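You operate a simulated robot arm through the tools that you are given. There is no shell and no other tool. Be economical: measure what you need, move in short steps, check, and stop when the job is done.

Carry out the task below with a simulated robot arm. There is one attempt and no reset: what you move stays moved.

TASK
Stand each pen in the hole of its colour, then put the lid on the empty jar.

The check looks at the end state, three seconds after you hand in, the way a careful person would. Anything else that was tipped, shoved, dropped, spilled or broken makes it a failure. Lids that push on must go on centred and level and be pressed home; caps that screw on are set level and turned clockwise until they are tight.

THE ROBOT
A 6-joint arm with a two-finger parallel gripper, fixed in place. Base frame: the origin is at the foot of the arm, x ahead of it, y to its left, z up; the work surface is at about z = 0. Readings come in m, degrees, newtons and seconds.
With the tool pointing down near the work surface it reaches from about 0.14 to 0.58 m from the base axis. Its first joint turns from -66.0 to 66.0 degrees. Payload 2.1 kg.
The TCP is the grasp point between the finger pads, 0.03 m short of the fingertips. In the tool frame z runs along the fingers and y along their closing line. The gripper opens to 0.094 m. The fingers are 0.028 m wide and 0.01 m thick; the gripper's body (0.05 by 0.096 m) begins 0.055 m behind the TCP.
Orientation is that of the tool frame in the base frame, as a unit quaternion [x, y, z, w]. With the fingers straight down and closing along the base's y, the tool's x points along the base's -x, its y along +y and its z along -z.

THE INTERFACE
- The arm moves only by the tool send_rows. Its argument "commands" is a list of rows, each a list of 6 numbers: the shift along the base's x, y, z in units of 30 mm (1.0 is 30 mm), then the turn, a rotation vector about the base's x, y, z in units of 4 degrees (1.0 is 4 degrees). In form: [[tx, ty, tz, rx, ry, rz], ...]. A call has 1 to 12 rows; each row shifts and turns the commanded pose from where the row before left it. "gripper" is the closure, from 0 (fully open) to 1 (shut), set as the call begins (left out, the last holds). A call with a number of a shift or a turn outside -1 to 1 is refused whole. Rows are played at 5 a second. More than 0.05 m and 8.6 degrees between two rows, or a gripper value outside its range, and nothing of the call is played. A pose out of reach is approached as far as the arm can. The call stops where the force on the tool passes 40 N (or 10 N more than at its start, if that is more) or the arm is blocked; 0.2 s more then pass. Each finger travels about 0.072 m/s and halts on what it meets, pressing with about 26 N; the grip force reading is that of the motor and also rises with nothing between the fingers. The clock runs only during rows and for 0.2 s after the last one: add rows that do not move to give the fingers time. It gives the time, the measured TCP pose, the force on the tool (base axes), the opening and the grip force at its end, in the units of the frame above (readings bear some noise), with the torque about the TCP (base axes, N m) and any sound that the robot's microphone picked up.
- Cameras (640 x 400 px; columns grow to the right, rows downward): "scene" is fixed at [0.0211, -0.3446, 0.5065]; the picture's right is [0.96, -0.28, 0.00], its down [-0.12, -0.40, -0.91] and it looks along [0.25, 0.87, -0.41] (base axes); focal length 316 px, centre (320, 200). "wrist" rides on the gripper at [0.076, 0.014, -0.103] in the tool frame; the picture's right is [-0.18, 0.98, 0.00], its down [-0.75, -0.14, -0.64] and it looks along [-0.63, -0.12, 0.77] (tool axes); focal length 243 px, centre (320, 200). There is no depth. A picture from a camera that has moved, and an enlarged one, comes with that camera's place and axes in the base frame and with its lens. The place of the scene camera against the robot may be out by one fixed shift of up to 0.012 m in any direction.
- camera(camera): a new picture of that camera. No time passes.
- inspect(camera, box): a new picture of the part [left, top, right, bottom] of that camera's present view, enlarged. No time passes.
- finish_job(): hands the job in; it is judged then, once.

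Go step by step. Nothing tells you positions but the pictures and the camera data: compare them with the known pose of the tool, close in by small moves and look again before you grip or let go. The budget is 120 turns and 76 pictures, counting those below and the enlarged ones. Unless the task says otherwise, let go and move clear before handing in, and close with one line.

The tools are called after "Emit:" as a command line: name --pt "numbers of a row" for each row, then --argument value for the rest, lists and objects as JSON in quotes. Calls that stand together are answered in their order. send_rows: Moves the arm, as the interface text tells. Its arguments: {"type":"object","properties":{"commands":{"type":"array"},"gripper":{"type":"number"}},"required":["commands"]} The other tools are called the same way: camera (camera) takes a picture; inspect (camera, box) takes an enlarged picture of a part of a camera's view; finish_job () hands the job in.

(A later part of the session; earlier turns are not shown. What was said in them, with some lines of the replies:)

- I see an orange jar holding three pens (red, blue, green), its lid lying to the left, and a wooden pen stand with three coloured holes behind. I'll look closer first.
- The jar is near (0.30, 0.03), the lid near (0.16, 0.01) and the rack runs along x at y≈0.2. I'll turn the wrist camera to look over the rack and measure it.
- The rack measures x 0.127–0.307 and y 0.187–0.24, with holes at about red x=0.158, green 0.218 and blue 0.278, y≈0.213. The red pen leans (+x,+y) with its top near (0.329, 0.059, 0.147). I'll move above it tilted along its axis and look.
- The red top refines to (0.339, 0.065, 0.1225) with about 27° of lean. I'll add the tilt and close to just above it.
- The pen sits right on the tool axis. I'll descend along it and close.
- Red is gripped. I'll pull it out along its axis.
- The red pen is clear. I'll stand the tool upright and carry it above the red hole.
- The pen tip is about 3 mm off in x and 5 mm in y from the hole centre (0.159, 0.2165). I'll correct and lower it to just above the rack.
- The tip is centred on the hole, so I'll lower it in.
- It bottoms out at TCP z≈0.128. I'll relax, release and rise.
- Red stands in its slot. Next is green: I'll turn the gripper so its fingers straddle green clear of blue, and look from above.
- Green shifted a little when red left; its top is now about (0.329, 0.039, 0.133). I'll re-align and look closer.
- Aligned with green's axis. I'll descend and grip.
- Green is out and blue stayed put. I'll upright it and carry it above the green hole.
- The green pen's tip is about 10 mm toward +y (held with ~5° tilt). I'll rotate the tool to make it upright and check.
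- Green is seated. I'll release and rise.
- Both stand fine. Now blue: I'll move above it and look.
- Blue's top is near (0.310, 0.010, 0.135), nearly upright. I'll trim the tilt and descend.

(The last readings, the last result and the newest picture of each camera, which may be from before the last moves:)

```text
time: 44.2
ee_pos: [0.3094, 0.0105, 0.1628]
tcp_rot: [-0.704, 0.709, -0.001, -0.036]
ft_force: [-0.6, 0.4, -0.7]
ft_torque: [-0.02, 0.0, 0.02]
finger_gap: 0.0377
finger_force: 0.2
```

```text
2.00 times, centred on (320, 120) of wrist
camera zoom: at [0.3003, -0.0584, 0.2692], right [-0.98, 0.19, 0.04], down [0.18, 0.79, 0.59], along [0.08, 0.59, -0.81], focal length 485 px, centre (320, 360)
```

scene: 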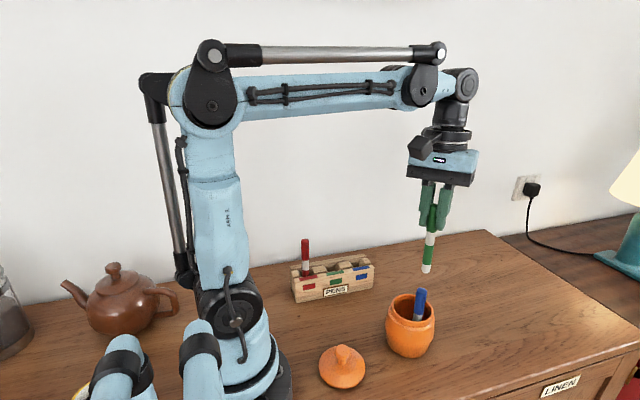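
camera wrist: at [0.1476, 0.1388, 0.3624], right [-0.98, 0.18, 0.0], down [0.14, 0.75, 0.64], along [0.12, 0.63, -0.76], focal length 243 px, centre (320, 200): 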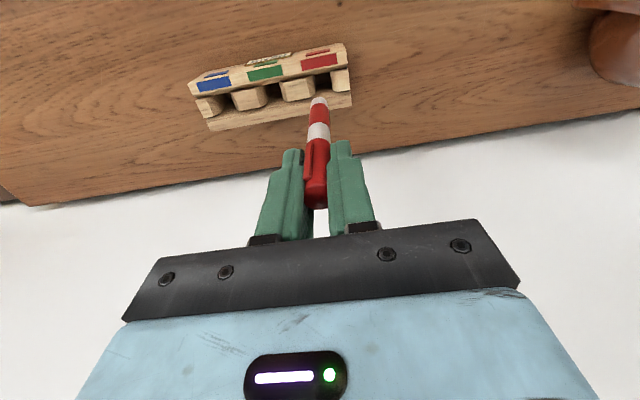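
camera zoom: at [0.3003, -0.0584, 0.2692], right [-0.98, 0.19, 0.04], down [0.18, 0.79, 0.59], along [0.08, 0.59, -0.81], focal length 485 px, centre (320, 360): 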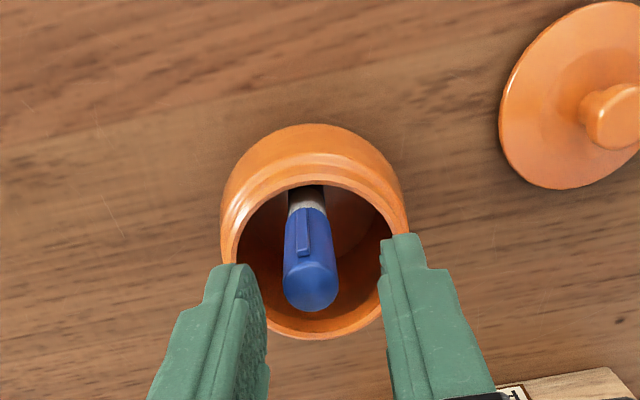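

Emit:
send_rows --pt "0.06 0 -0.57 0 0 0" --pt "0 0 -0.57 0 0 0" --pt "0 0 0 0 0 0"

Emit:
send_rows --pt "0 0 0 0 0 0" --pt "0 0 0 0 0 0" --pt "0 0 0 0 0 0" --gripper 1

Emit:
send_rows --pt "0.04 0.05 0.93 0 0 0" --pt "0.04 0.05 0.93 0 0 0" --pt "0.04 0.05 0.93 0 0 0" --pt "0.04 0.05 0.93 0 0 0" --pt "0.04 0.05 0.93 0 0 0" --pt "0 0 0 0 0 0"

Emit:
camera --camera "scene"

```text
time: 45.0
ee_pos: [0.3119, 0.0103, 0.1279]
tcp_rot: [-0.704, 0.709, -0.001, -0.037]
ft_force: [0.3, 0.9, -0.6]
ft_torque: [0.05, 0.0, 0.01]
finger_gap: 0.0377
finger_force: 0.1
```

```text
time: 45.8
ee_pos: [0.3114, 0.0108, 0.1286]
tcp_rot: [-0.703, 0.71, -0.001, -0.038]
ft_force: [0.3, -0.2, 0.2]
ft_torque: [0.01, -0.02, 0.03]
finger_gap: 0.016
finger_force: 26.1
```

```text
time: 47.2
ee_pos: [0.3173, 0.0193, 0.2653]
tcp_rot: [-0.703, 0.71, 0.0, -0.038]
ft_force: [0.2, 0.6, -0.8]
ft_torque: [0.01, -0.02, 0.0]
finger_gap: 0.0155
finger_force: 26.1
```

```text
37 pictures are left
```

scene: 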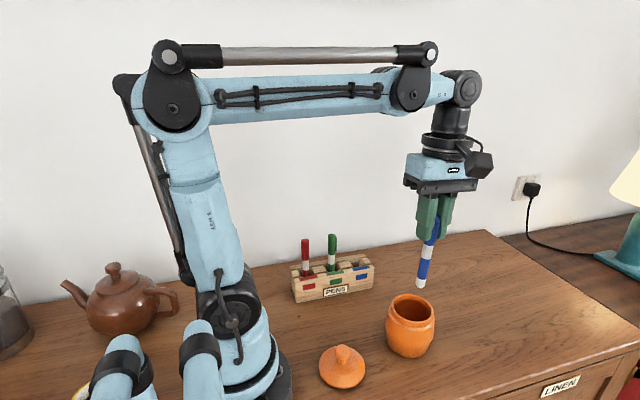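

Blue is out. I'll upright it and carry it above the blue hole.

Emit:
send_rows --pt "-0.15 0.82 0 0.43 -0.36 0" --pt "-0.15 0.82 0 0.43 -0.36 0" --pt "-0.15 0.82 0 0 0 0" --pt "-0.15 0.82 0 0 0 0" --pt "-0.15 0.82 0 0 0 0" --pt "-0.15 0.82 0 0 0 0" --pt "-0.15 0.82 0 0 0 0" --pt "-0.15 0.82 0 0 0 0" --pt "0 0 -0.7 0 0 0" --pt "0 0 -0.6 0 0 0" --pt "0 0 0 0 0 0"

Emit:
inspect --camera "wrist" --box '[240, 60, 432, 180]'

Emit:
inspect --camera "scene" --box '[280, 160, 384, 310]'

```text
time: 49.6
ee_pos: [0.282, 0.2135, 0.2266]
tcp_rot: [-0.704, 0.71, 0.002, 0.001]
ft_force: [0.4, 0.2, -0.8]
ft_torque: [0.02, 0.01, 0.0]
finger_gap: 0.0152
finger_force: 25.6
```

```text
3.33 times, centred on (336, 120) of wrist
camera zoom: at [0.2671, 0.1387, 0.3297], right [-0.98, 0.19, 0.0], down [0.15, 0.75, 0.65], along [0.12, 0.63, -0.76], focal length 809 px, centre (267, 467)
```

zoom: 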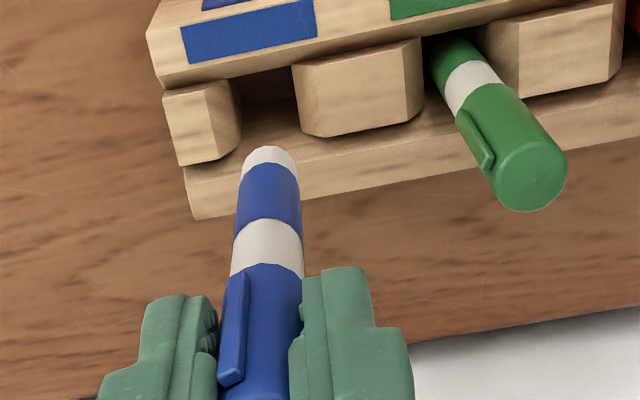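

```text
2.67 times, centred on (332, 235) of scene
camera zoom: at [0.0211, -0.3446, 0.5065], right [0.96, -0.28, 0.0], down [-0.12, -0.4, -0.91], along [0.25, 0.87, -0.41], focal length 844 px, centre (288, 107)
```

zoom: 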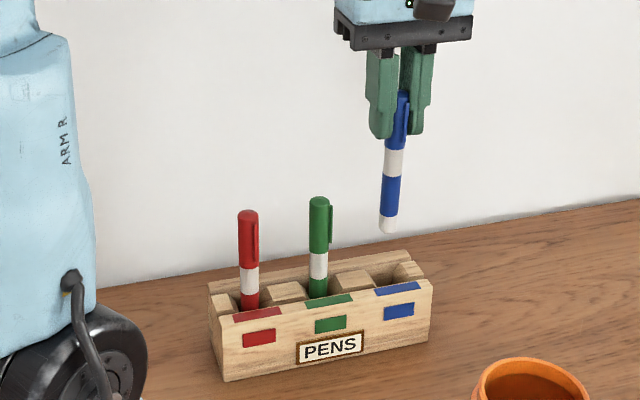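

Tip and hole line up within ~1 mm, so I'll lower it.

Emit:
send_rows --pt "0.03 0 -0.5 0 0 0" --pt "0 0 -0.5 0 0 0" --pt "0 0 -0.5 0 0 0" --pt "0 0 -0.5 0 0 0" --pt "0 0 -0.4 0 0 0" --pt "0 0 0 0 0 0"

Emit:
inspect --camera "scene" --box '[280, 160, 384, 310]'

```text
time: 51.0
ee_pos: [0.2836, 0.2155, 0.1553]
tcp_rot: [-0.704, 0.71, 0.002, 0.001]
ft_force: [0.4, 0.3, -0.2]
ft_torque: [0.0, 0.01, 0.0]
finger_gap: 0.0154
finger_force: 25.7
```

```text
2.67 times, centred on (332, 235) of scene
camera zoom: at [0.0211, -0.3446, 0.5065], right [0.96, -0.28, 0.0], down [-0.12, -0.4, -0.91], along [0.25, 0.87, -0.41], focal length 844 px, centre (288, 107)
```

zoom: 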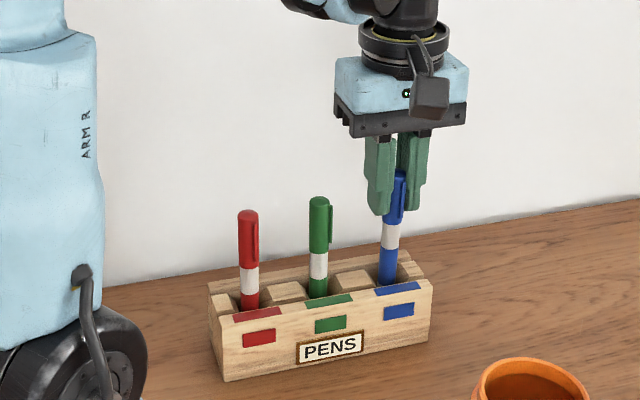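

Emit:
send_rows --pt "0 0 -0.4 0 0 0" --pt "0 0 -0.25 0 0 0" --pt "0 0 0 0 0 0"

Emit:
send_rows --pt "0 0 -0.12 0 0 0" --pt "0 0 -0.12 0 0 0" --pt "0 0 0 0 0 0"

```text
time: 51.8
ee_pos: [0.2815, 0.214, 0.1355]
tcp_rot: [-0.704, 0.71, 0.002, 0.002]
ft_force: [0.0, 0.1, 0.1]
ft_torque: [-0.02, -0.03, 0.01]
finger_gap: 0.0153
finger_force: 25.6
```

```text
time: 52.6
ee_pos: [0.2812, 0.2158, 0.1287]
tcp_rot: [-0.704, 0.71, 0.002, 0.001]
ft_force: [-0.9, -0.7, 18.7]
ft_torque: [-0.08, 0.07, -0.01]
finger_gap: 0.0152
finger_force: 26.1
```

Emit:
send_rows --pt "0 0 0.05 0 0 0" --pt "0 0 0 0 0 0"

Emit:
send_rows --pt "0 0 0 0 0 0" --pt "0 0 0 0 0 0" --pt "0 0 0 0 0 0" --gripper 0.6

Emit:
send_rows --pt "0 0 0.7 0 0 0" --pt "0 0 0.7 0 0 0" --pt "0 0 0.8 0 0 0" --pt "0 0 0.8 0 0 0" --pt "0 0 0.8 0 0 0" --pt "0 0 0 0 0 0"

Emit:
inspect --camera "scene" --box '[280, 210, 450, 390]'

```text
time: 53.2
ee_pos: [0.2829, 0.2152, 0.1296]
tcp_rot: [-0.704, 0.71, 0.002, 0.001]
ft_force: [0.2, -0.2, 0.0]
ft_torque: [0.01, -0.01, 0.01]
finger_gap: 0.0153
finger_force: 26.0
```

```text
time: 54.0
ee_pos: [0.2818, 0.2154, 0.1303]
tcp_rot: [-0.704, 0.71, 0.002, 0.002]
ft_force: [0.1, 0.1, -0.5]
ft_torque: [0.04, 0.0, -0.02]
finger_gap: 0.0375
finger_force: 0.1
```

```text
time: 55.4
ee_pos: [0.2813, 0.2164, 0.2438]
tcp_rot: [-0.704, 0.71, 0.003, 0.001]
ft_force: [-0.5, 0.3, -0.6]
ft_torque: [0.01, 0.0, -0.04]
finger_gap: 0.0375
finger_force: 0.0
```

```text
2.22 times, centred on (365, 300) of scene
camera zoom: at [0.0211, -0.3446, 0.5065], right [0.96, -0.28, 0.0], down [-0.12, -0.4, -0.91], along [0.25, 0.87, -0.41], focal length 703 px, centre (220, -22)
```

zoom: 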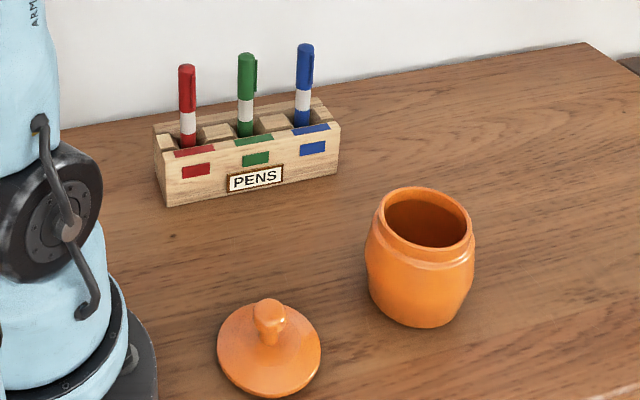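

All three pens stand in their holes. Now the lid: I'll move above it and look.

Emit:
send_rows --pt "-0.475 -0.88 0 0 0 0" --pt "-0.475 -0.88 0 0 0 0" --pt "-0.475 -0.88 0 0 0 0" --pt "-0.475 -0.88 0 0 0 0" --pt "-0.475 -0.88 0 0 0 0" --pt "-0.475 -0.88 0 0 0 0" --pt "-0.475 -0.88 0 0 0 0" --pt "-0.475 -0.88 0 0 0 0" --pt "0 0 -0.7 0 0 0" --pt "0 0 -0.7 0 0 0" --pt "0 0 0 0 0 0" --gripper 0.4

Emit:
camera --camera "wrist"

Emit:
inspect --camera "scene" --box '[300, 280, 460, 400]'

```text
time: 57.8
ee_pos: [0.1697, 0.0037, 0.2007]
tcp_rot: [-0.705, 0.71, 0.002, 0.001]
ft_force: [-1.0, -0.6, 1.1]
ft_torque: [-0.02, 0.01, 0.0]
finger_gap: 0.0566
finger_force: 0.1
```

```text
32 pictures are left
camera wrist: at [0.1552, -0.0723, 0.3033], right [-0.98, 0.19, 0.0], down [0.15, 0.75, 0.65], along [0.12, 0.63, -0.76], focal length 243 px, centre (320, 200)
```

wrist: 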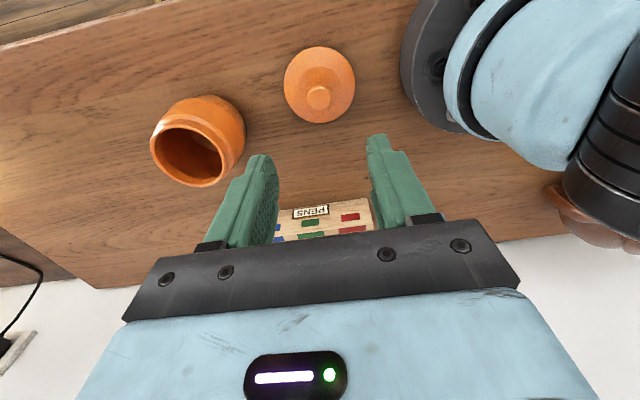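

```text
3.33 times, centred on (380, 340) of scene
camera zoom: at [0.0211, -0.3446, 0.5065], right [0.96, -0.28, 0.0], down [-0.12, -0.4, -0.91], along [0.25, 0.87, -0.41], focal length 1055 px, centre (120, -267)
```

zoom: 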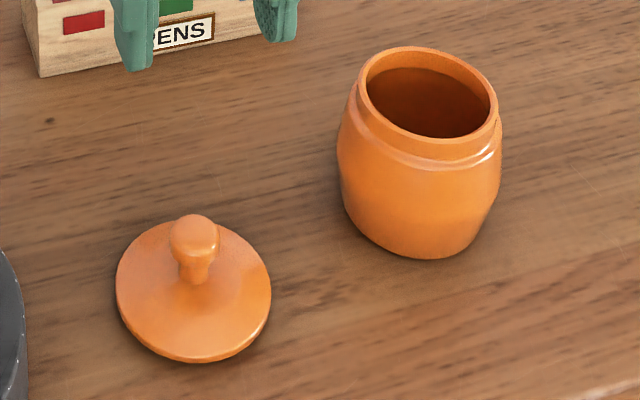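

Emit:
inspect --camera "wrist" --box '[260, 30, 388, 150]'

Emit:
inspect --camera "wrist" --box '[130, 80, 258, 200]'

```text
3.33 times, centred on (324, 90) of wrist
camera zoom: at [0.1552, -0.0723, 0.3033], right [-0.98, 0.19, 0.0], down [0.15, 0.75, 0.65], along [0.12, 0.63, -0.76], focal length 809 px, centre (307, 567)
```

zoom: 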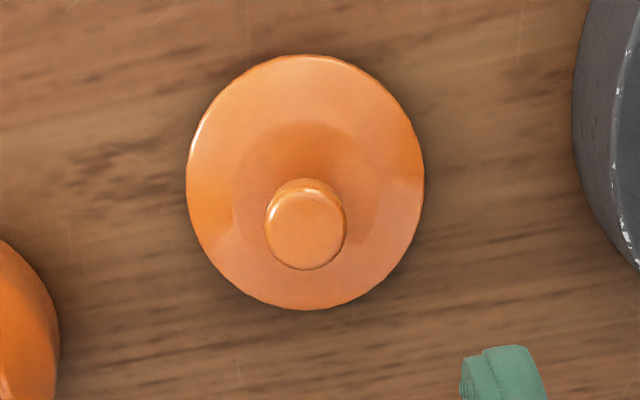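

```text
3.33 times, centred on (194, 140) of wrist
camera zoom: at [0.1552, -0.0723, 0.3033], right [-0.98, 0.19, 0.0], down [0.15, 0.75, 0.65], along [0.12, 0.63, -0.76], focal length 809 px, centre (740, 400)
```

zoom: 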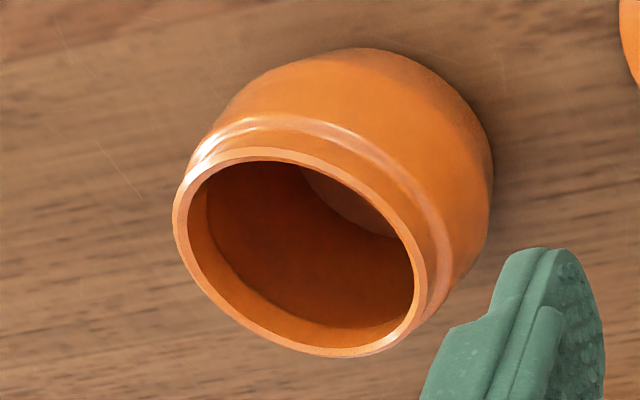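

No threads are visible, so the lid looks like a push-on type. Before grasping I'll measure the jar's axis precisely by tilting so the camera looks straight down on the rim.

Emit:
send_rows --pt "0.517 0.05 0.1 -0.98 0.187 0" --pt "0.517 0.05 0.1 -0.98 0.187 0" --pt "0.517 0.05 0.1 -0.98 0.187 0" --pt "0.517 0.05 0.1 -0.98 0.187 0" --pt "0.517 0.05 0.1 -0.98 0.187 0" --pt "0.517 0.05 0.1 -0.98 0.187 0" --pt "0.517 0.05 0 -0.98 0.187 0" --pt "0.517 0.05 0 -0.98 0.187 0" --pt "0.517 0.05 0 -0.98 0.187 0" --pt "0.517 0.05 0 -0.98 0.187 0" --pt "0 0 0 0 0 0"

Emit:
camera --camera "wrist"

```text
time: 60.2
ee_pos: [0.3247, 0.018, 0.2196]
tcp_rot: [-0.662, 0.669, -0.191, -0.281]
ft_force: [-0.1, 0.9, 0.5]
ft_torque: [-0.03, 0.02, -0.01]
finger_gap: 0.0564
finger_force: 0.0
```

```text
28 pictures are left
camera wrist: at [0.3265, 0.0253, 0.3487], right [-0.98, 0.19, 0.0], down [0.19, 0.98, 0.0], along [0.0, 0.0, -1.0], focal length 243 px, centre (320, 200)
```

wrist: 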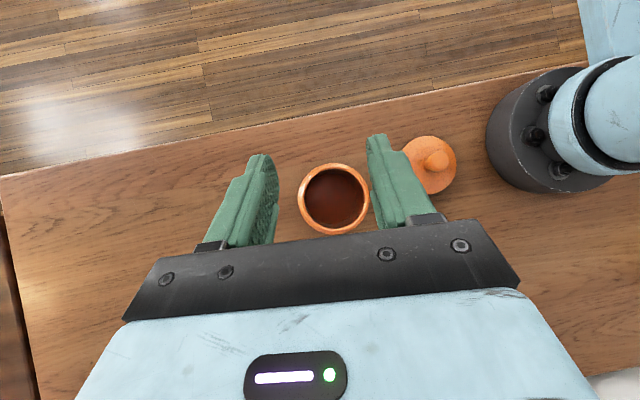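

Emit:
inspect --camera "wrist" --box '[280, 150, 392, 250]'

```text
4.00 times, centred on (336, 200) of wrist
camera zoom: at [0.3265, 0.0253, 0.3487], right [-0.98, 0.19, 0.0], down [0.19, 0.98, 0.0], along [0.0, 0.0, -1.0], focal length 970 px, centre (256, 200)
```

zoom: 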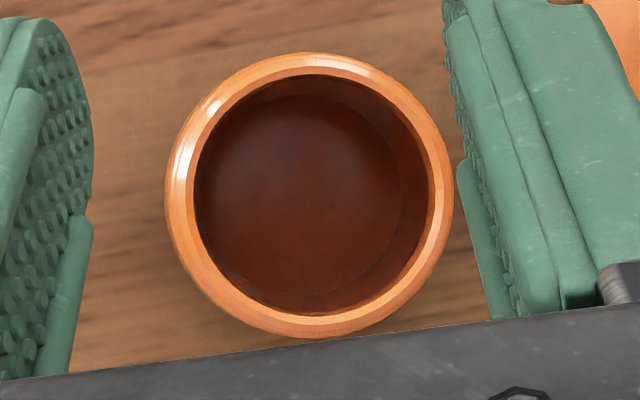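

The jar axis is at (0.3104, 0.0272). I'll do the same straight-down view on the lid.

Emit:
send_rows --pt "-0.87 -0.13 0 0 0 0" --pt "-0.87 -0.13 0 0 0 0" --pt "-0.87 -0.13 0 0 0 0" --pt "-0.87 -0.13 0 0 0 0" --pt "-0.87 -0.13 0 0 0 0" --pt "-0.87 -0.13 0 0 0 0" --pt "0 0 0 0 0 0"

Emit:
inspect --camera "wrist" --box '[264, 150, 376, 250]'

```text
time: 61.8
ee_pos: [0.1677, -0.0044, 0.2196]
tcp_rot: [-0.664, 0.668, -0.19, -0.277]
ft_force: [0.3, 0.0, 0.3]
ft_torque: [0.0, 0.03, -0.01]
finger_gap: 0.0565
finger_force: 0.0
```

```text
4.00 times, centred on (320, 200) of wrist
camera zoom: at [0.1687, 0.001, 0.3481], right [-0.98, 0.19, 0.0], down [0.19, 0.98, 0.01], along [0.01, 0.01, -1.0], focal length 970 px, centre (320, 200)
```

zoom: 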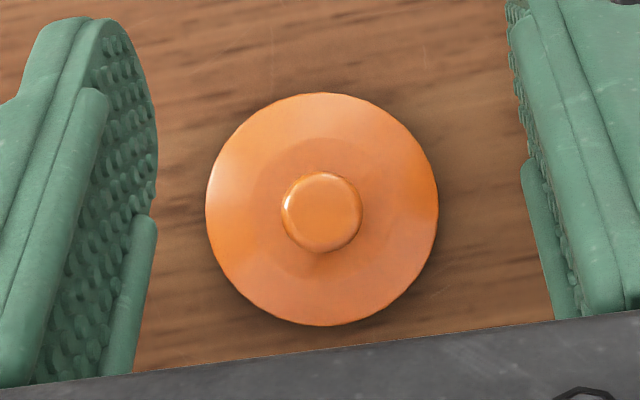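

Lid centre is about (0.170, 0.005), with a knob about 25 mm across. I'll return upright above the knob and close in.

Emit:
send_rows --pt "0.01 0.03 0 0.98 -0.187 0" --pt "0.01 0.03 0 0.98 -0.187 0" --pt "0.01 0.03 0 0.98 -0.187 0" --pt "0.01 0.03 0 0.98 -0.187 0" --pt "0.01 0.03 0 0.98 -0.187 0" --pt "0.01 0.03 0 0.98 -0.187 0" --pt "0.01 0.03 0 0.98 -0.187 0" --pt "0.01 0.03 0 0.98 -0.187 0" --pt "0.01 0.03 0 0.98 -0.187 0" --pt "0.01 0.03 0 0.98 -0.187 0" --pt "0 0 0 0 0 0"

Emit:
send_rows --pt "0 0 -0.9 0 0 0" --pt "0 0 -0.9 0 0 0" --pt "0 0 -0.9 0 0 0" --pt "0 0 -0.9 0 0 0" --pt "0 0 0 0 0 0"

Emit:
inspect --camera "wrist" --box '[220, 40, 420, 200]'

Emit:
inspect --camera "scene" --box '[280, 260, 400, 400]'

```text
time: 64.2
ee_pos: [0.1701, 0.0035, 0.219]
tcp_rot: [-0.705, 0.71, 0.003, 0.001]
ft_force: [-0.3, 0.4, -0.2]
ft_torque: [0.03, 0.01, -0.01]
finger_gap: 0.0566
finger_force: 0.1
```

```text
time: 65.4
ee_pos: [0.1695, 0.0038, 0.1112]
tcp_rot: [-0.704, 0.71, 0.002, 0.002]
ft_force: [-0.2, -0.2, -0.2]
ft_torque: [0.02, 0.01, 0.05]
finger_gap: 0.0564
finger_force: 0.1
```

```text
2.50 times, centred on (320, 120) of wrist
camera zoom: at [0.155, -0.0721, 0.2141], right [-0.98, 0.19, 0.0], down [0.15, 0.75, 0.65], along [0.12, 0.63, -0.76], focal length 606 px, centre (320, 400)
```

zoom: 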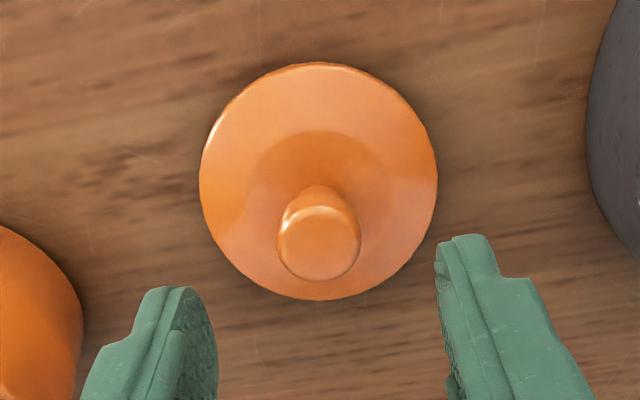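

```text
2.86 times, centred on (340, 330) of scene
camera zoom: at [0.0211, -0.3446, 0.5065], right [0.96, -0.28, 0.0], down [-0.12, -0.4, -0.91], along [0.25, 0.87, -0.41], focal length 904 px, centre (263, -171)
```

zoom: 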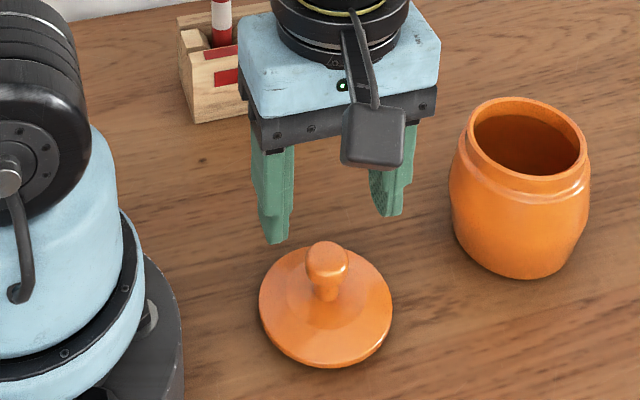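

The knob is directly beneath. I'll descend to grip height.

Emit:
send_rows --pt "0 0 -0.5 0 0 0" --pt "0 0 -0.5 0 0 0" --pt "0 0 -0.4 0 0 0" --pt "0 0 -0.4 0 0 0" --pt "0 0 0 0 0 0"

Emit:
inspect --camera "wrist" --box '[220, 80, 420, 240]'

Emit:
inspect --camera "scene" --box '[300, 280, 400, 400]'

```text
time: 66.6
ee_pos: [0.1692, 0.0045, 0.0575]
tcp_rot: [-0.704, 0.711, 0.003, 0.002]
ft_force: [0.2, 0.9, -0.4]
ft_torque: [0.03, -0.02, 0.01]
finger_gap: 0.0566
finger_force: 0.1
```

```text
2.50 times, centred on (320, 160) of wrist
camera zoom: at [0.1553, -0.0711, 0.1608], right [-0.98, 0.19, 0.0], down [0.15, 0.75, 0.65], along [0.12, 0.63, -0.76], focal length 606 px, centre (320, 300)
```

zoom: 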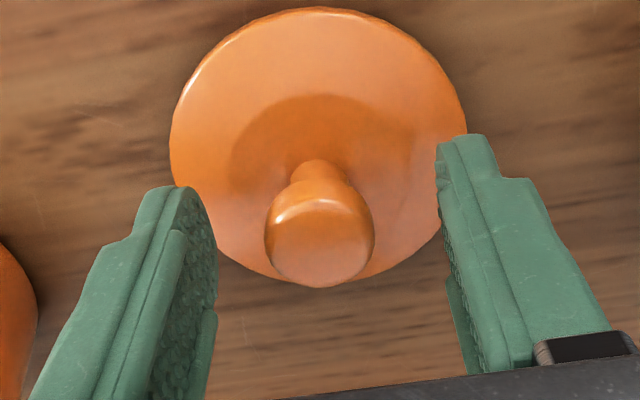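

```text
3.33 times, centred on (350, 340) of scene
camera zoom: at [0.0211, -0.3446, 0.5065], right [0.96, -0.28, 0.0], down [-0.12, -0.4, -0.91], along [0.25, 0.87, -0.41], focal length 1055 px, centre (220, -267)
```

zoom: 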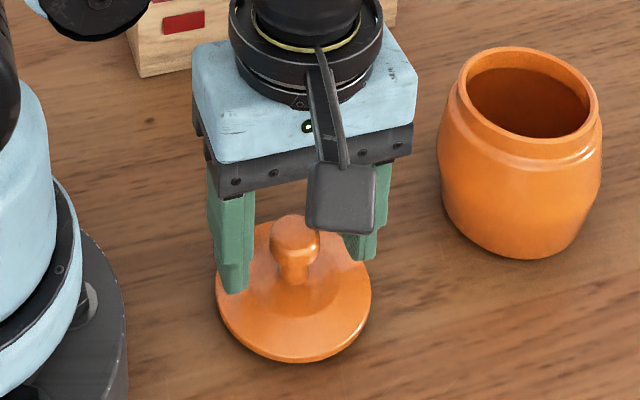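

Emit:
send_rows --pt "0 0 0 0 0 0" --pt "0 0 0 0 0 0" --pt "0 0 0 0 0 0" --pt "0 0 0 0 0 0" --gripper 1

Emit:
send_rows --pt "0 0 0.3 0 0 0" --pt "0 0 0.8 0 0 0" --pt "0 0 0.8 0 0 0" --pt "0 0 0.8 0 0 0" --pt "0 0 0.8 0 0 0" --pt "0 0 0.3 0 0 0" --pt "0 0 0 0 0 0"

Emit:
inspect --camera "scene" --box '[300, 210, 460, 370]'

Emit:
camera --camera "wrist"

```text
time: 67.6
ee_pos: [0.1693, 0.0046, 0.0585]
tcp_rot: [-0.704, 0.71, 0.002, 0.001]
ft_force: [-0.2, 0.6, -0.4]
ft_torque: [-0.03, -0.01, 0.03]
finger_gap: 0.0237
finger_force: 26.0
```

```text
time: 69.2
ee_pos: [0.17, 0.0046, 0.1707]
tcp_rot: [-0.704, 0.71, 0.002, 0.001]
ft_force: [-0.4, 0.2, -0.5]
ft_torque: [0.0, 0.0, -0.02]
finger_gap: 0.0239
finger_force: 25.7
```

```text
2.50 times, centred on (380, 290) of scene
camera zoom: at [0.0211, -0.3446, 0.5065], right [0.96, -0.28, 0.0], down [-0.12, -0.4, -0.91], along [0.25, 0.87, -0.41], focal length 791 px, centre (170, -25)
```

zoom: 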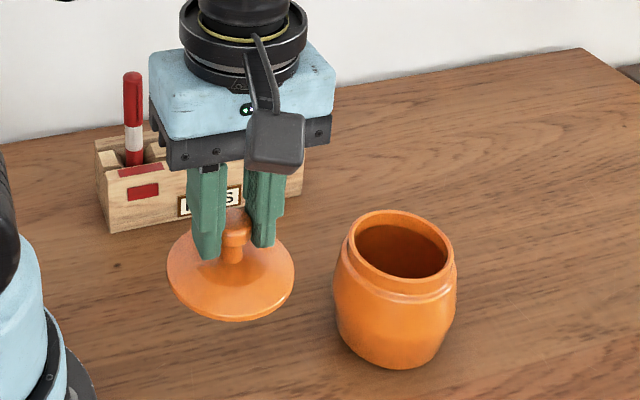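

```text
20 pictures are left
camera wrist: at [0.1562, -0.0713, 0.2736], right [-0.98, 0.19, 0.0], down [0.15, 0.75, 0.65], along [0.12, 0.63, -0.76], focal length 243 px, centre (320, 200)
```

wrist: 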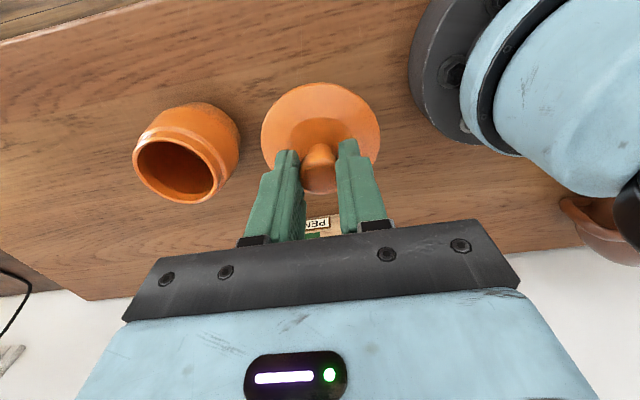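

The lid is held and level. I'll carry it over the jar (bottom ~3 cm above the rim) and compare.

Emit:
send_rows --pt "0.78 0.126 0 0 0 0" --pt "0.78 0.126 0 0 0 0" --pt "0.78 0.126 0 0 0 0" --pt "0.78 0.126 0 0 0 0" --pt "0.78 0.126 0 0 0 0" --pt "0.78 0.126 0 0 0 0" --pt "0 0 0 0 0 0"

Emit:
send_rows --pt "0 0 -0.4 0 0 0" --pt "0 0 0 0 0 0"

Emit:
inspect --camera "scene" --box '[360, 240, 480, 370]'

Emit:
inspect --camera "wrist" --box '[240, 40, 400, 200]'

```text
time: 70.8
ee_pos: [0.3124, 0.0275, 0.1715]
tcp_rot: [-0.704, 0.71, 0.003, 0.001]
ft_force: [-0.2, 0.2, -1.1]
ft_torque: [-0.02, 0.0, 0.02]
finger_gap: 0.0241
finger_force: 25.9
```

```text
time: 71.4
ee_pos: [0.3113, 0.0266, 0.16]
tcp_rot: [-0.704, 0.71, 0.003, 0.001]
ft_force: [-0.3, 0.2, -0.9]
ft_torque: [0.03, 0.03, 0.02]
finger_gap: 0.0237
finger_force: 26.1
```

```text
3.08 times, centred on (420, 305) of scene
camera zoom: at [0.0211, -0.3446, 0.5065], right [0.96, -0.28, 0.0], down [-0.12, -0.4, -0.91], along [0.25, 0.87, -0.41], focal length 974 px, centre (12, -123)
```

zoom: 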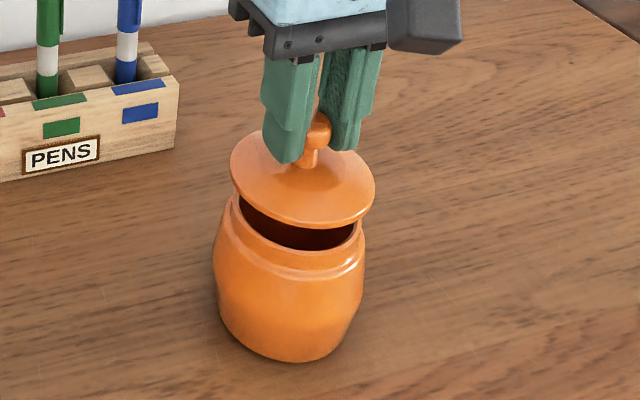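

```text
2.50 times, centred on (320, 120) of wrist
camera zoom: at [0.2977, -0.0492, 0.2616], right [-0.98, 0.19, 0.0], down [0.15, 0.75, 0.65], along [0.12, 0.63, -0.76], focal length 606 px, centre (320, 400)
```

zoom: 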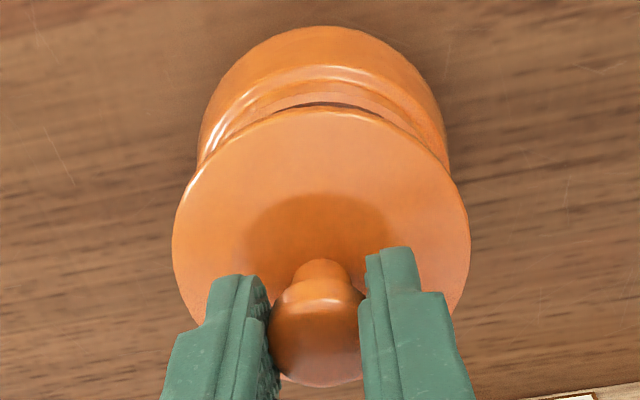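

Lid is about 2–3 mm off toward +x/+y of the jar axis. I'll correct and lower close to the rim.

Emit:
send_rows --pt "-0.05 -0.07 -0.2 0 0 0" --pt "0 0 -0.2 0 0 0" --pt "0 0 0 0 0 0"

Emit:
inspect --camera "scene" --box '[370, 260, 460, 360]'

Emit:
inspect --camera "wrist" --box '[250, 50, 390, 190]'

```text
time: 72.2
ee_pos: [0.3099, 0.0245, 0.1474]
tcp_rot: [-0.705, 0.71, 0.003, 0.002]
ft_force: [0.3, 0.4, -1.1]
ft_torque: [0.0, 0.02, -0.02]
finger_gap: 0.0238
finger_force: 25.9
```

```text
4.00 times, centred on (415, 310) of scene
camera zoom: at [0.0211, -0.3446, 0.5065], right [0.96, -0.28, 0.0], down [-0.12, -0.4, -0.91], along [0.25, 0.87, -0.41], focal length 1266 px, centre (-60, -240)
```

zoom: 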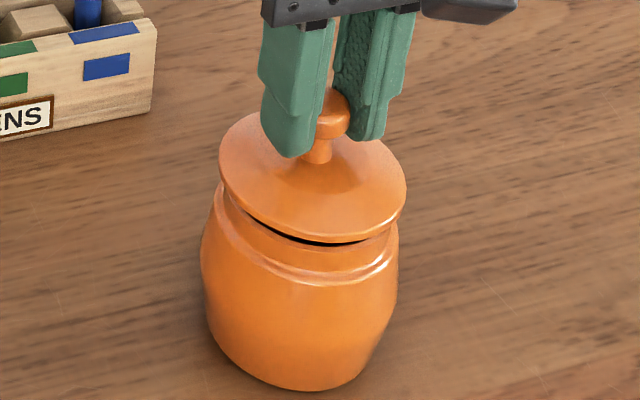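

```text
2.86 times, centred on (320, 120) of wrist
camera zoom: at [0.2958, -0.051, 0.2499], right [-0.98, 0.19, 0.0], down [0.15, 0.75, 0.65], along [0.12, 0.63, -0.76], focal length 693 px, centre (320, 429)
```

zoom: 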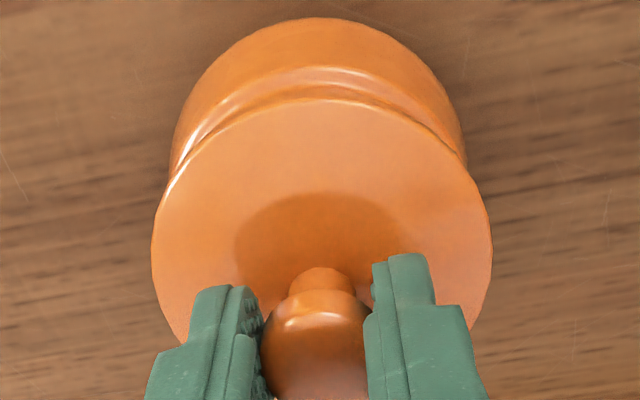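

Looks centred within about a millimetre. I'll lower gently in small steps, watching force.

Emit:
send_rows --pt "0.02 0.01 -0.1 0 0 0" --pt "0 0 -0.1 0 0 0" --pt "0 0 0 0 0 0"

Emit:
send_rows --pt "0 0 -0.08 0 0 0" --pt "0 0 0 0 0 0"

Emit:
send_rows --pt "0 0 -0.08 0 0 0" --pt "0 0 0 0 0 0"

```text
time: 73.0
ee_pos: [0.3101, 0.0247, 0.1418]
tcp_rot: [-0.704, 0.71, 0.003, 0.001]
ft_force: [0.7, 0.2, -0.6]
ft_torque: [-0.02, -0.02, 0.0]
finger_gap: 0.024
finger_force: 26.2
```

```text
time: 73.6
ee_pos: [0.3106, 0.0254, 0.1401]
tcp_rot: [-0.704, 0.71, 0.002, 0.002]
ft_force: [-0.3, -0.6, -0.5]
ft_torque: [-0.02, -0.03, -0.04]
finger_gap: 0.0238
finger_force: 26.3
```

```text
time: 74.2
ee_pos: [0.3114, 0.0247, 0.137]
tcp_rot: [-0.704, 0.71, 0.003, 0.001]
ft_force: [-4.1, -5.4, 16.0]
ft_torque: [-0.06, 0.09, 0.0]
finger_gap: 0.0238
finger_force: 25.5
heard: snap
```

I heard a snap at contact. I'll look before pressing further.

Emit:
inspect --camera "scene" --box '[370, 260, 460, 360]'

Emit:
inspect --camera "wrist" --box '[250, 50, 390, 190]'

```text
4.00 times, centred on (415, 310) of scene
camera zoom: at [0.021, -0.3446, 0.5065], right [0.96, -0.28, 0.0], down [-0.12, -0.4, -0.91], along [0.25, 0.87, -0.41], focal length 1266 px, centre (-60, -240)
```

zoom: 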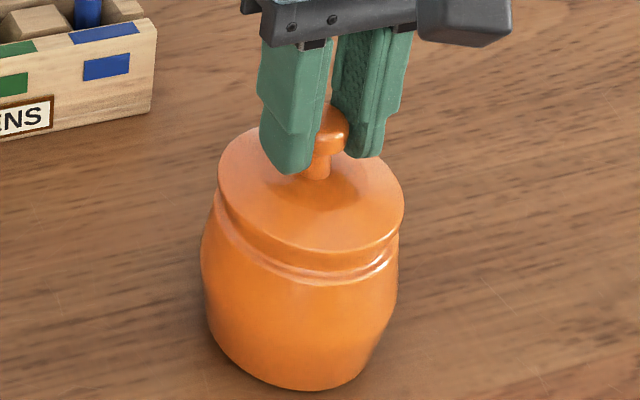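

```text
2.86 times, centred on (320, 120) of wrist
camera zoom: at [0.2968, -0.0503, 0.2399], right [-0.98, 0.19, 0.0], down [0.15, 0.75, 0.65], along [0.12, 0.63, -0.76], focal length 693 px, centre (320, 429)
```

zoom: 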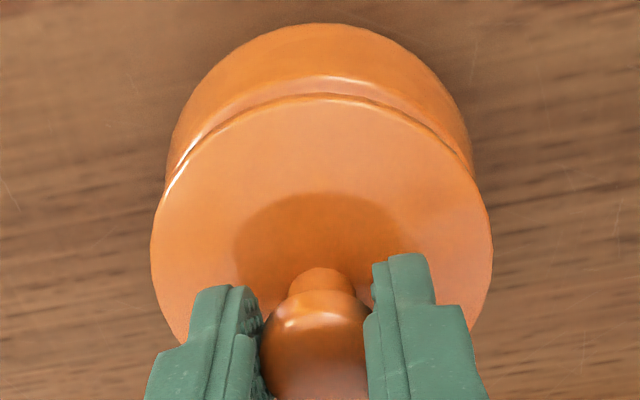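

The lid is down on the rim with the gap closed. I'll press a little more to confirm it's home.

Emit:
send_rows --pt "0 0 -0.06 0 0 0" --pt "0 0 0 0 0 0"

```text
time: 74.8
ee_pos: [0.3109, 0.0252, 0.1354]
tcp_rot: [-0.704, 0.71, 0.002, 0.002]
ft_force: [1.1, -3.5, 16.1]
ft_torque: [0.04, -0.03, -0.01]
finger_gap: 0.0238
finger_force: 26.1
```

Emit:
send_rows --pt "0 0 -0.06 0 0 0" --pt "0 0 0 0 0 0"

Emit:
send_rows --pt "0 0 -0.06 0 0 0" --pt "0 0 0 0 0 0"

```text
time: 75.4
ee_pos: [0.3111, 0.0255, 0.133]
tcp_rot: [-0.704, 0.71, 0.002, 0.003]
ft_force: [6.4, -0.5, 16.4]
ft_torque: [0.1, -0.11, -0.04]
finger_gap: 0.024
finger_force: 25.8
```

```text
time: 76.0
ee_pos: [0.3108, 0.0252, 0.1312]
tcp_rot: [-0.705, 0.709, 0.003, 0.002]
ft_force: [7.0, 4.0, 22.6]
ft_torque: [0.13, -0.16, 0.01]
finger_gap: 0.0239
finger_force: 26.1
```

Emit:
inspect --camera "scene" --box '[370, 260, 460, 360]'

Emit:
inspect --camera "wrist" --box '[250, 50, 390, 190]'

```text
4.00 times, centred on (415, 310) of scene
camera zoom: at [0.021, -0.3446, 0.5065], right [0.96, -0.28, 0.0], down [-0.12, -0.4, -0.91], along [0.25, 0.87, -0.41], focal length 1266 px, centre (-60, -240)
```

zoom: 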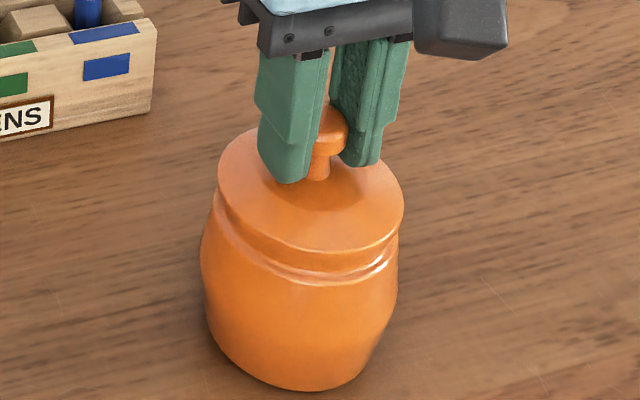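

```text
2.86 times, centred on (320, 120) of wrist
camera zoom: at [0.2961, -0.0505, 0.2348], right [-0.98, 0.19, 0.0], down [0.15, 0.75, 0.65], along [0.12, 0.64, -0.76], focal length 693 px, centre (320, 429)
```

zoom: 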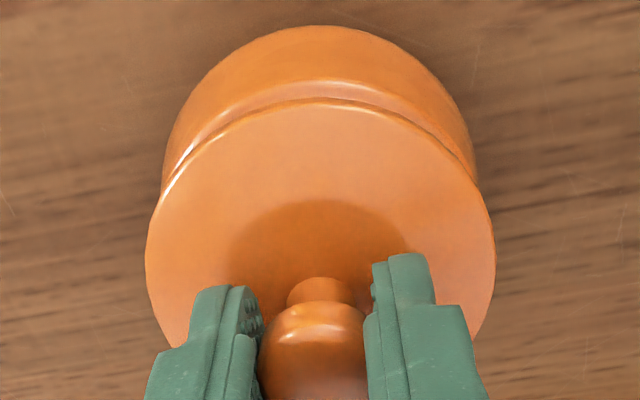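

The lid hasn't moved since the snap; the fingers merely slid down the knob. I'll release, back off upward and inspect.

Emit:
send_rows --pt "0 0 0 0 0 0" --pt "0 0 0 0 0 0" --pt "0 0 0 0 0 0" --pt "0 0 0 0 0 0" --gripper 0.35

Emit:
send_rows --pt "0 0 0.5 0 0 0" --pt "0 0 0.8 0 0 0" --pt "0 0 0.8 0 0 0" --pt "0 0 0 0 0 0"

Emit:
inspect --camera "scene" --box '[370, 260, 460, 360]'

Emit:
inspect --camera "wrist" --box '[240, 40, 400, 200]'

```text
time: 77.0
ee_pos: [0.3101, 0.0245, 0.1321]
tcp_rot: [-0.704, 0.71, 0.003, 0.002]
ft_force: [0.2, -0.1, -0.4]
ft_torque: [0.0, 0.0, 0.01]
finger_gap: 0.0612
finger_force: 0.0
```

```text
time: 78.0
ee_pos: [0.3102, 0.0256, 0.1951]
tcp_rot: [-0.704, 0.71, 0.002, 0.002]
ft_force: [-0.5, -0.4, -0.5]
ft_torque: [0.02, -0.01, -0.01]
finger_gap: 0.061
finger_force: 0.2
```

```text
4.00 times, centred on (415, 310) of scene
camera zoom: at [0.0211, -0.3446, 0.5065], right [0.96, -0.28, 0.0], down [-0.12, -0.4, -0.91], along [0.25, 0.87, -0.41], focal length 1266 px, centre (-60, -240)
```

zoom: 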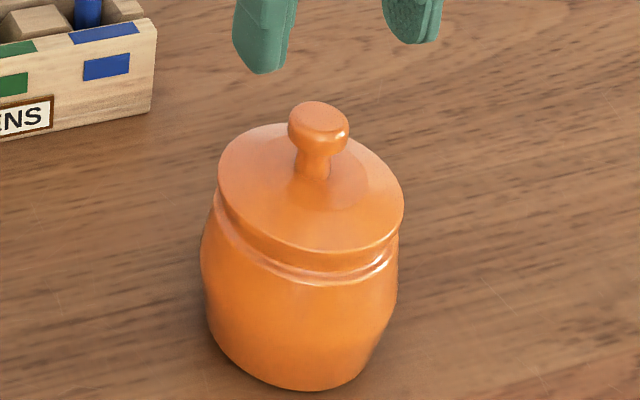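

```text
2.50 times, centred on (320, 120) of wrist
camera zoom: at [0.2957, -0.0505, 0.2978], right [-0.98, 0.19, 0.0], down [0.15, 0.75, 0.65], along [0.12, 0.63, -0.76], focal length 606 px, centre (320, 400)
```

zoom: 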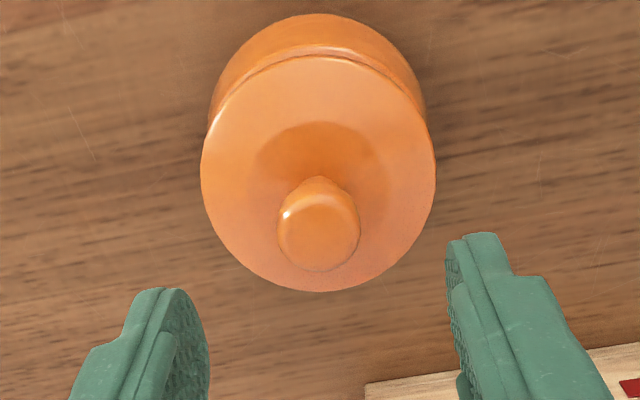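

It looks level and seated. As a confirming push, I'll press straight down on the knob with closed fingers.

Emit:
send_rows --pt "0 0.06 0 0 0 0" --pt "0 0 0 0 0 0" --pt "0 0 0 0 0 0" --pt "0 0 0 0 0 0" --pt "0 0 0 0 0 0" --gripper 1

Emit:
send_rows --pt "0 0 -0.5 0 0 0" --pt "0 0 -0.3 0 0 0" --pt "0 0 -0.2 0 0 0" --pt "0 0 0 0 0 0"

Emit:
send_rows --pt "0 0 -0.08 0 0 0" --pt "0 0 -0.08 0 0 0" --pt "0 0 0 0 0 0"

```text
time: 79.2
ee_pos: [0.3117, 0.0279, 0.1963]
tcp_rot: [-0.704, 0.71, 0.002, 0.001]
ft_force: [0.0, 0.2, 0.2]
ft_torque: [-0.04, 0.01, -0.02]
finger_gap: 0.0
finger_force: 26.1
```

```text
time: 80.2
ee_pos: [0.3101, 0.0268, 0.1646]
tcp_rot: [-0.704, 0.71, 0.003, 0.002]
ft_force: [0.9, -0.2, -0.5]
ft_torque: [-0.01, 0.02, 0.02]
finger_gap: 0.0001
finger_force: 25.6
```

```text
time: 81.0
ee_pos: [0.3093, 0.0267, 0.1606]
tcp_rot: [-0.704, 0.71, 0.002, 0.001]
ft_force: [0.7, 0.4, 0.1]
ft_torque: [0.02, -0.01, -0.01]
finger_gap: 0.0
finger_force: 25.8
```

Emit:
send_rows --pt "0 0 -0.08 0 0 0" --pt "0 0 -0.05 0 0 0" --pt "0 0 0 0 0 0"

Emit:
send_rows --pt "0 0 -0.04 0 0 0" --pt "0 0 0 0 0 0"

```text
time: 81.8
ee_pos: [0.3103, 0.0275, 0.158]
tcp_rot: [-0.704, 0.71, 0.003, 0.0]
ft_force: [-2.2, -0.8, 28.6]
ft_torque: [-0.09, 0.05, -0.03]
finger_gap: 0.0
finger_force: 26.1
```

```text
time: 82.1
ee_pos: [0.3101, 0.0277, 0.157]
tcp_rot: [-0.704, 0.71, 0.003, 0.001]
ft_force: [-2.0, -0.2, 11.3]
ft_torque: [-0.12, 0.06, 0.01]
finger_gap: 0.0001
finger_force: 26.0
stopped in row 1: the force on the tool passed its limit (the readings are from after the stop); the commanded pose is now the measured one
```

It held firm to about 40 N, so it's pressed home. I'll rise clear and take final pictures.

Emit:
send_rows --pt "0 0 0.3 0 0 0" --pt "0 0 0.8 0 0 0" --pt "0 0 0.8 0 0 0" --pt "0 0 0.8 0 0 0" --pt "0 0 0.8 0 0 0" --pt "0 0 0 0 0 0"

Emit:
camera --camera "scene"

Emit:
inspect --camera "scene" --box '[280, 220, 460, 370]'

```text
time: 83.5
ee_pos: [0.3093, 0.0283, 0.2609]
tcp_rot: [-0.704, 0.711, 0.002, 0.002]
ft_force: [0.1, 0.3, 0.4]
ft_torque: [-0.01, -0.01, -0.01]
finger_gap: 0.0002
finger_force: 25.9
```

```text
9 pictures are left
```

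scene: 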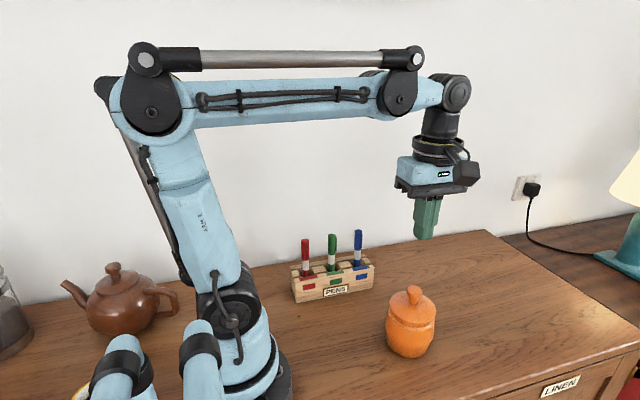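

```text
2.67 times, centred on (370, 295) of scene
camera zoom: at [0.0211, -0.3446, 0.5065], right [0.96, -0.28, 0.0], down [-0.12, -0.4, -0.91], along [0.25, 0.87, -0.41], focal length 844 px, centre (187, -53)
```

zoom: 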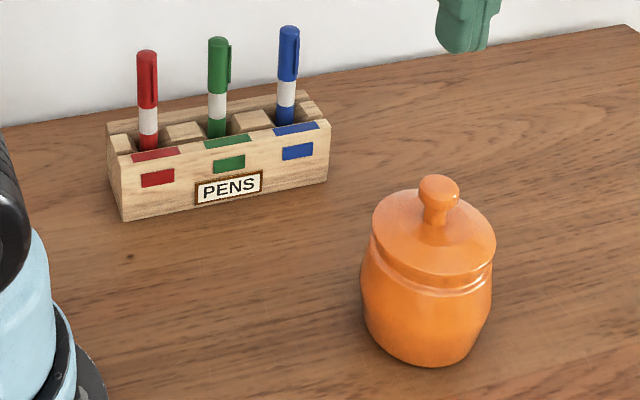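

All three pens stand in their matching holes, the lid is level and pressed onto the jar, and the arm is clear, so I'm handing in.

Emit:
finish_job

```text
The job is handed in.
```

The red, green and blue pens each stand in the hole of their colour. The lid is on the empty jar, centred and level: it snapped on and stayed put when I pressed down on it with about 40 N.
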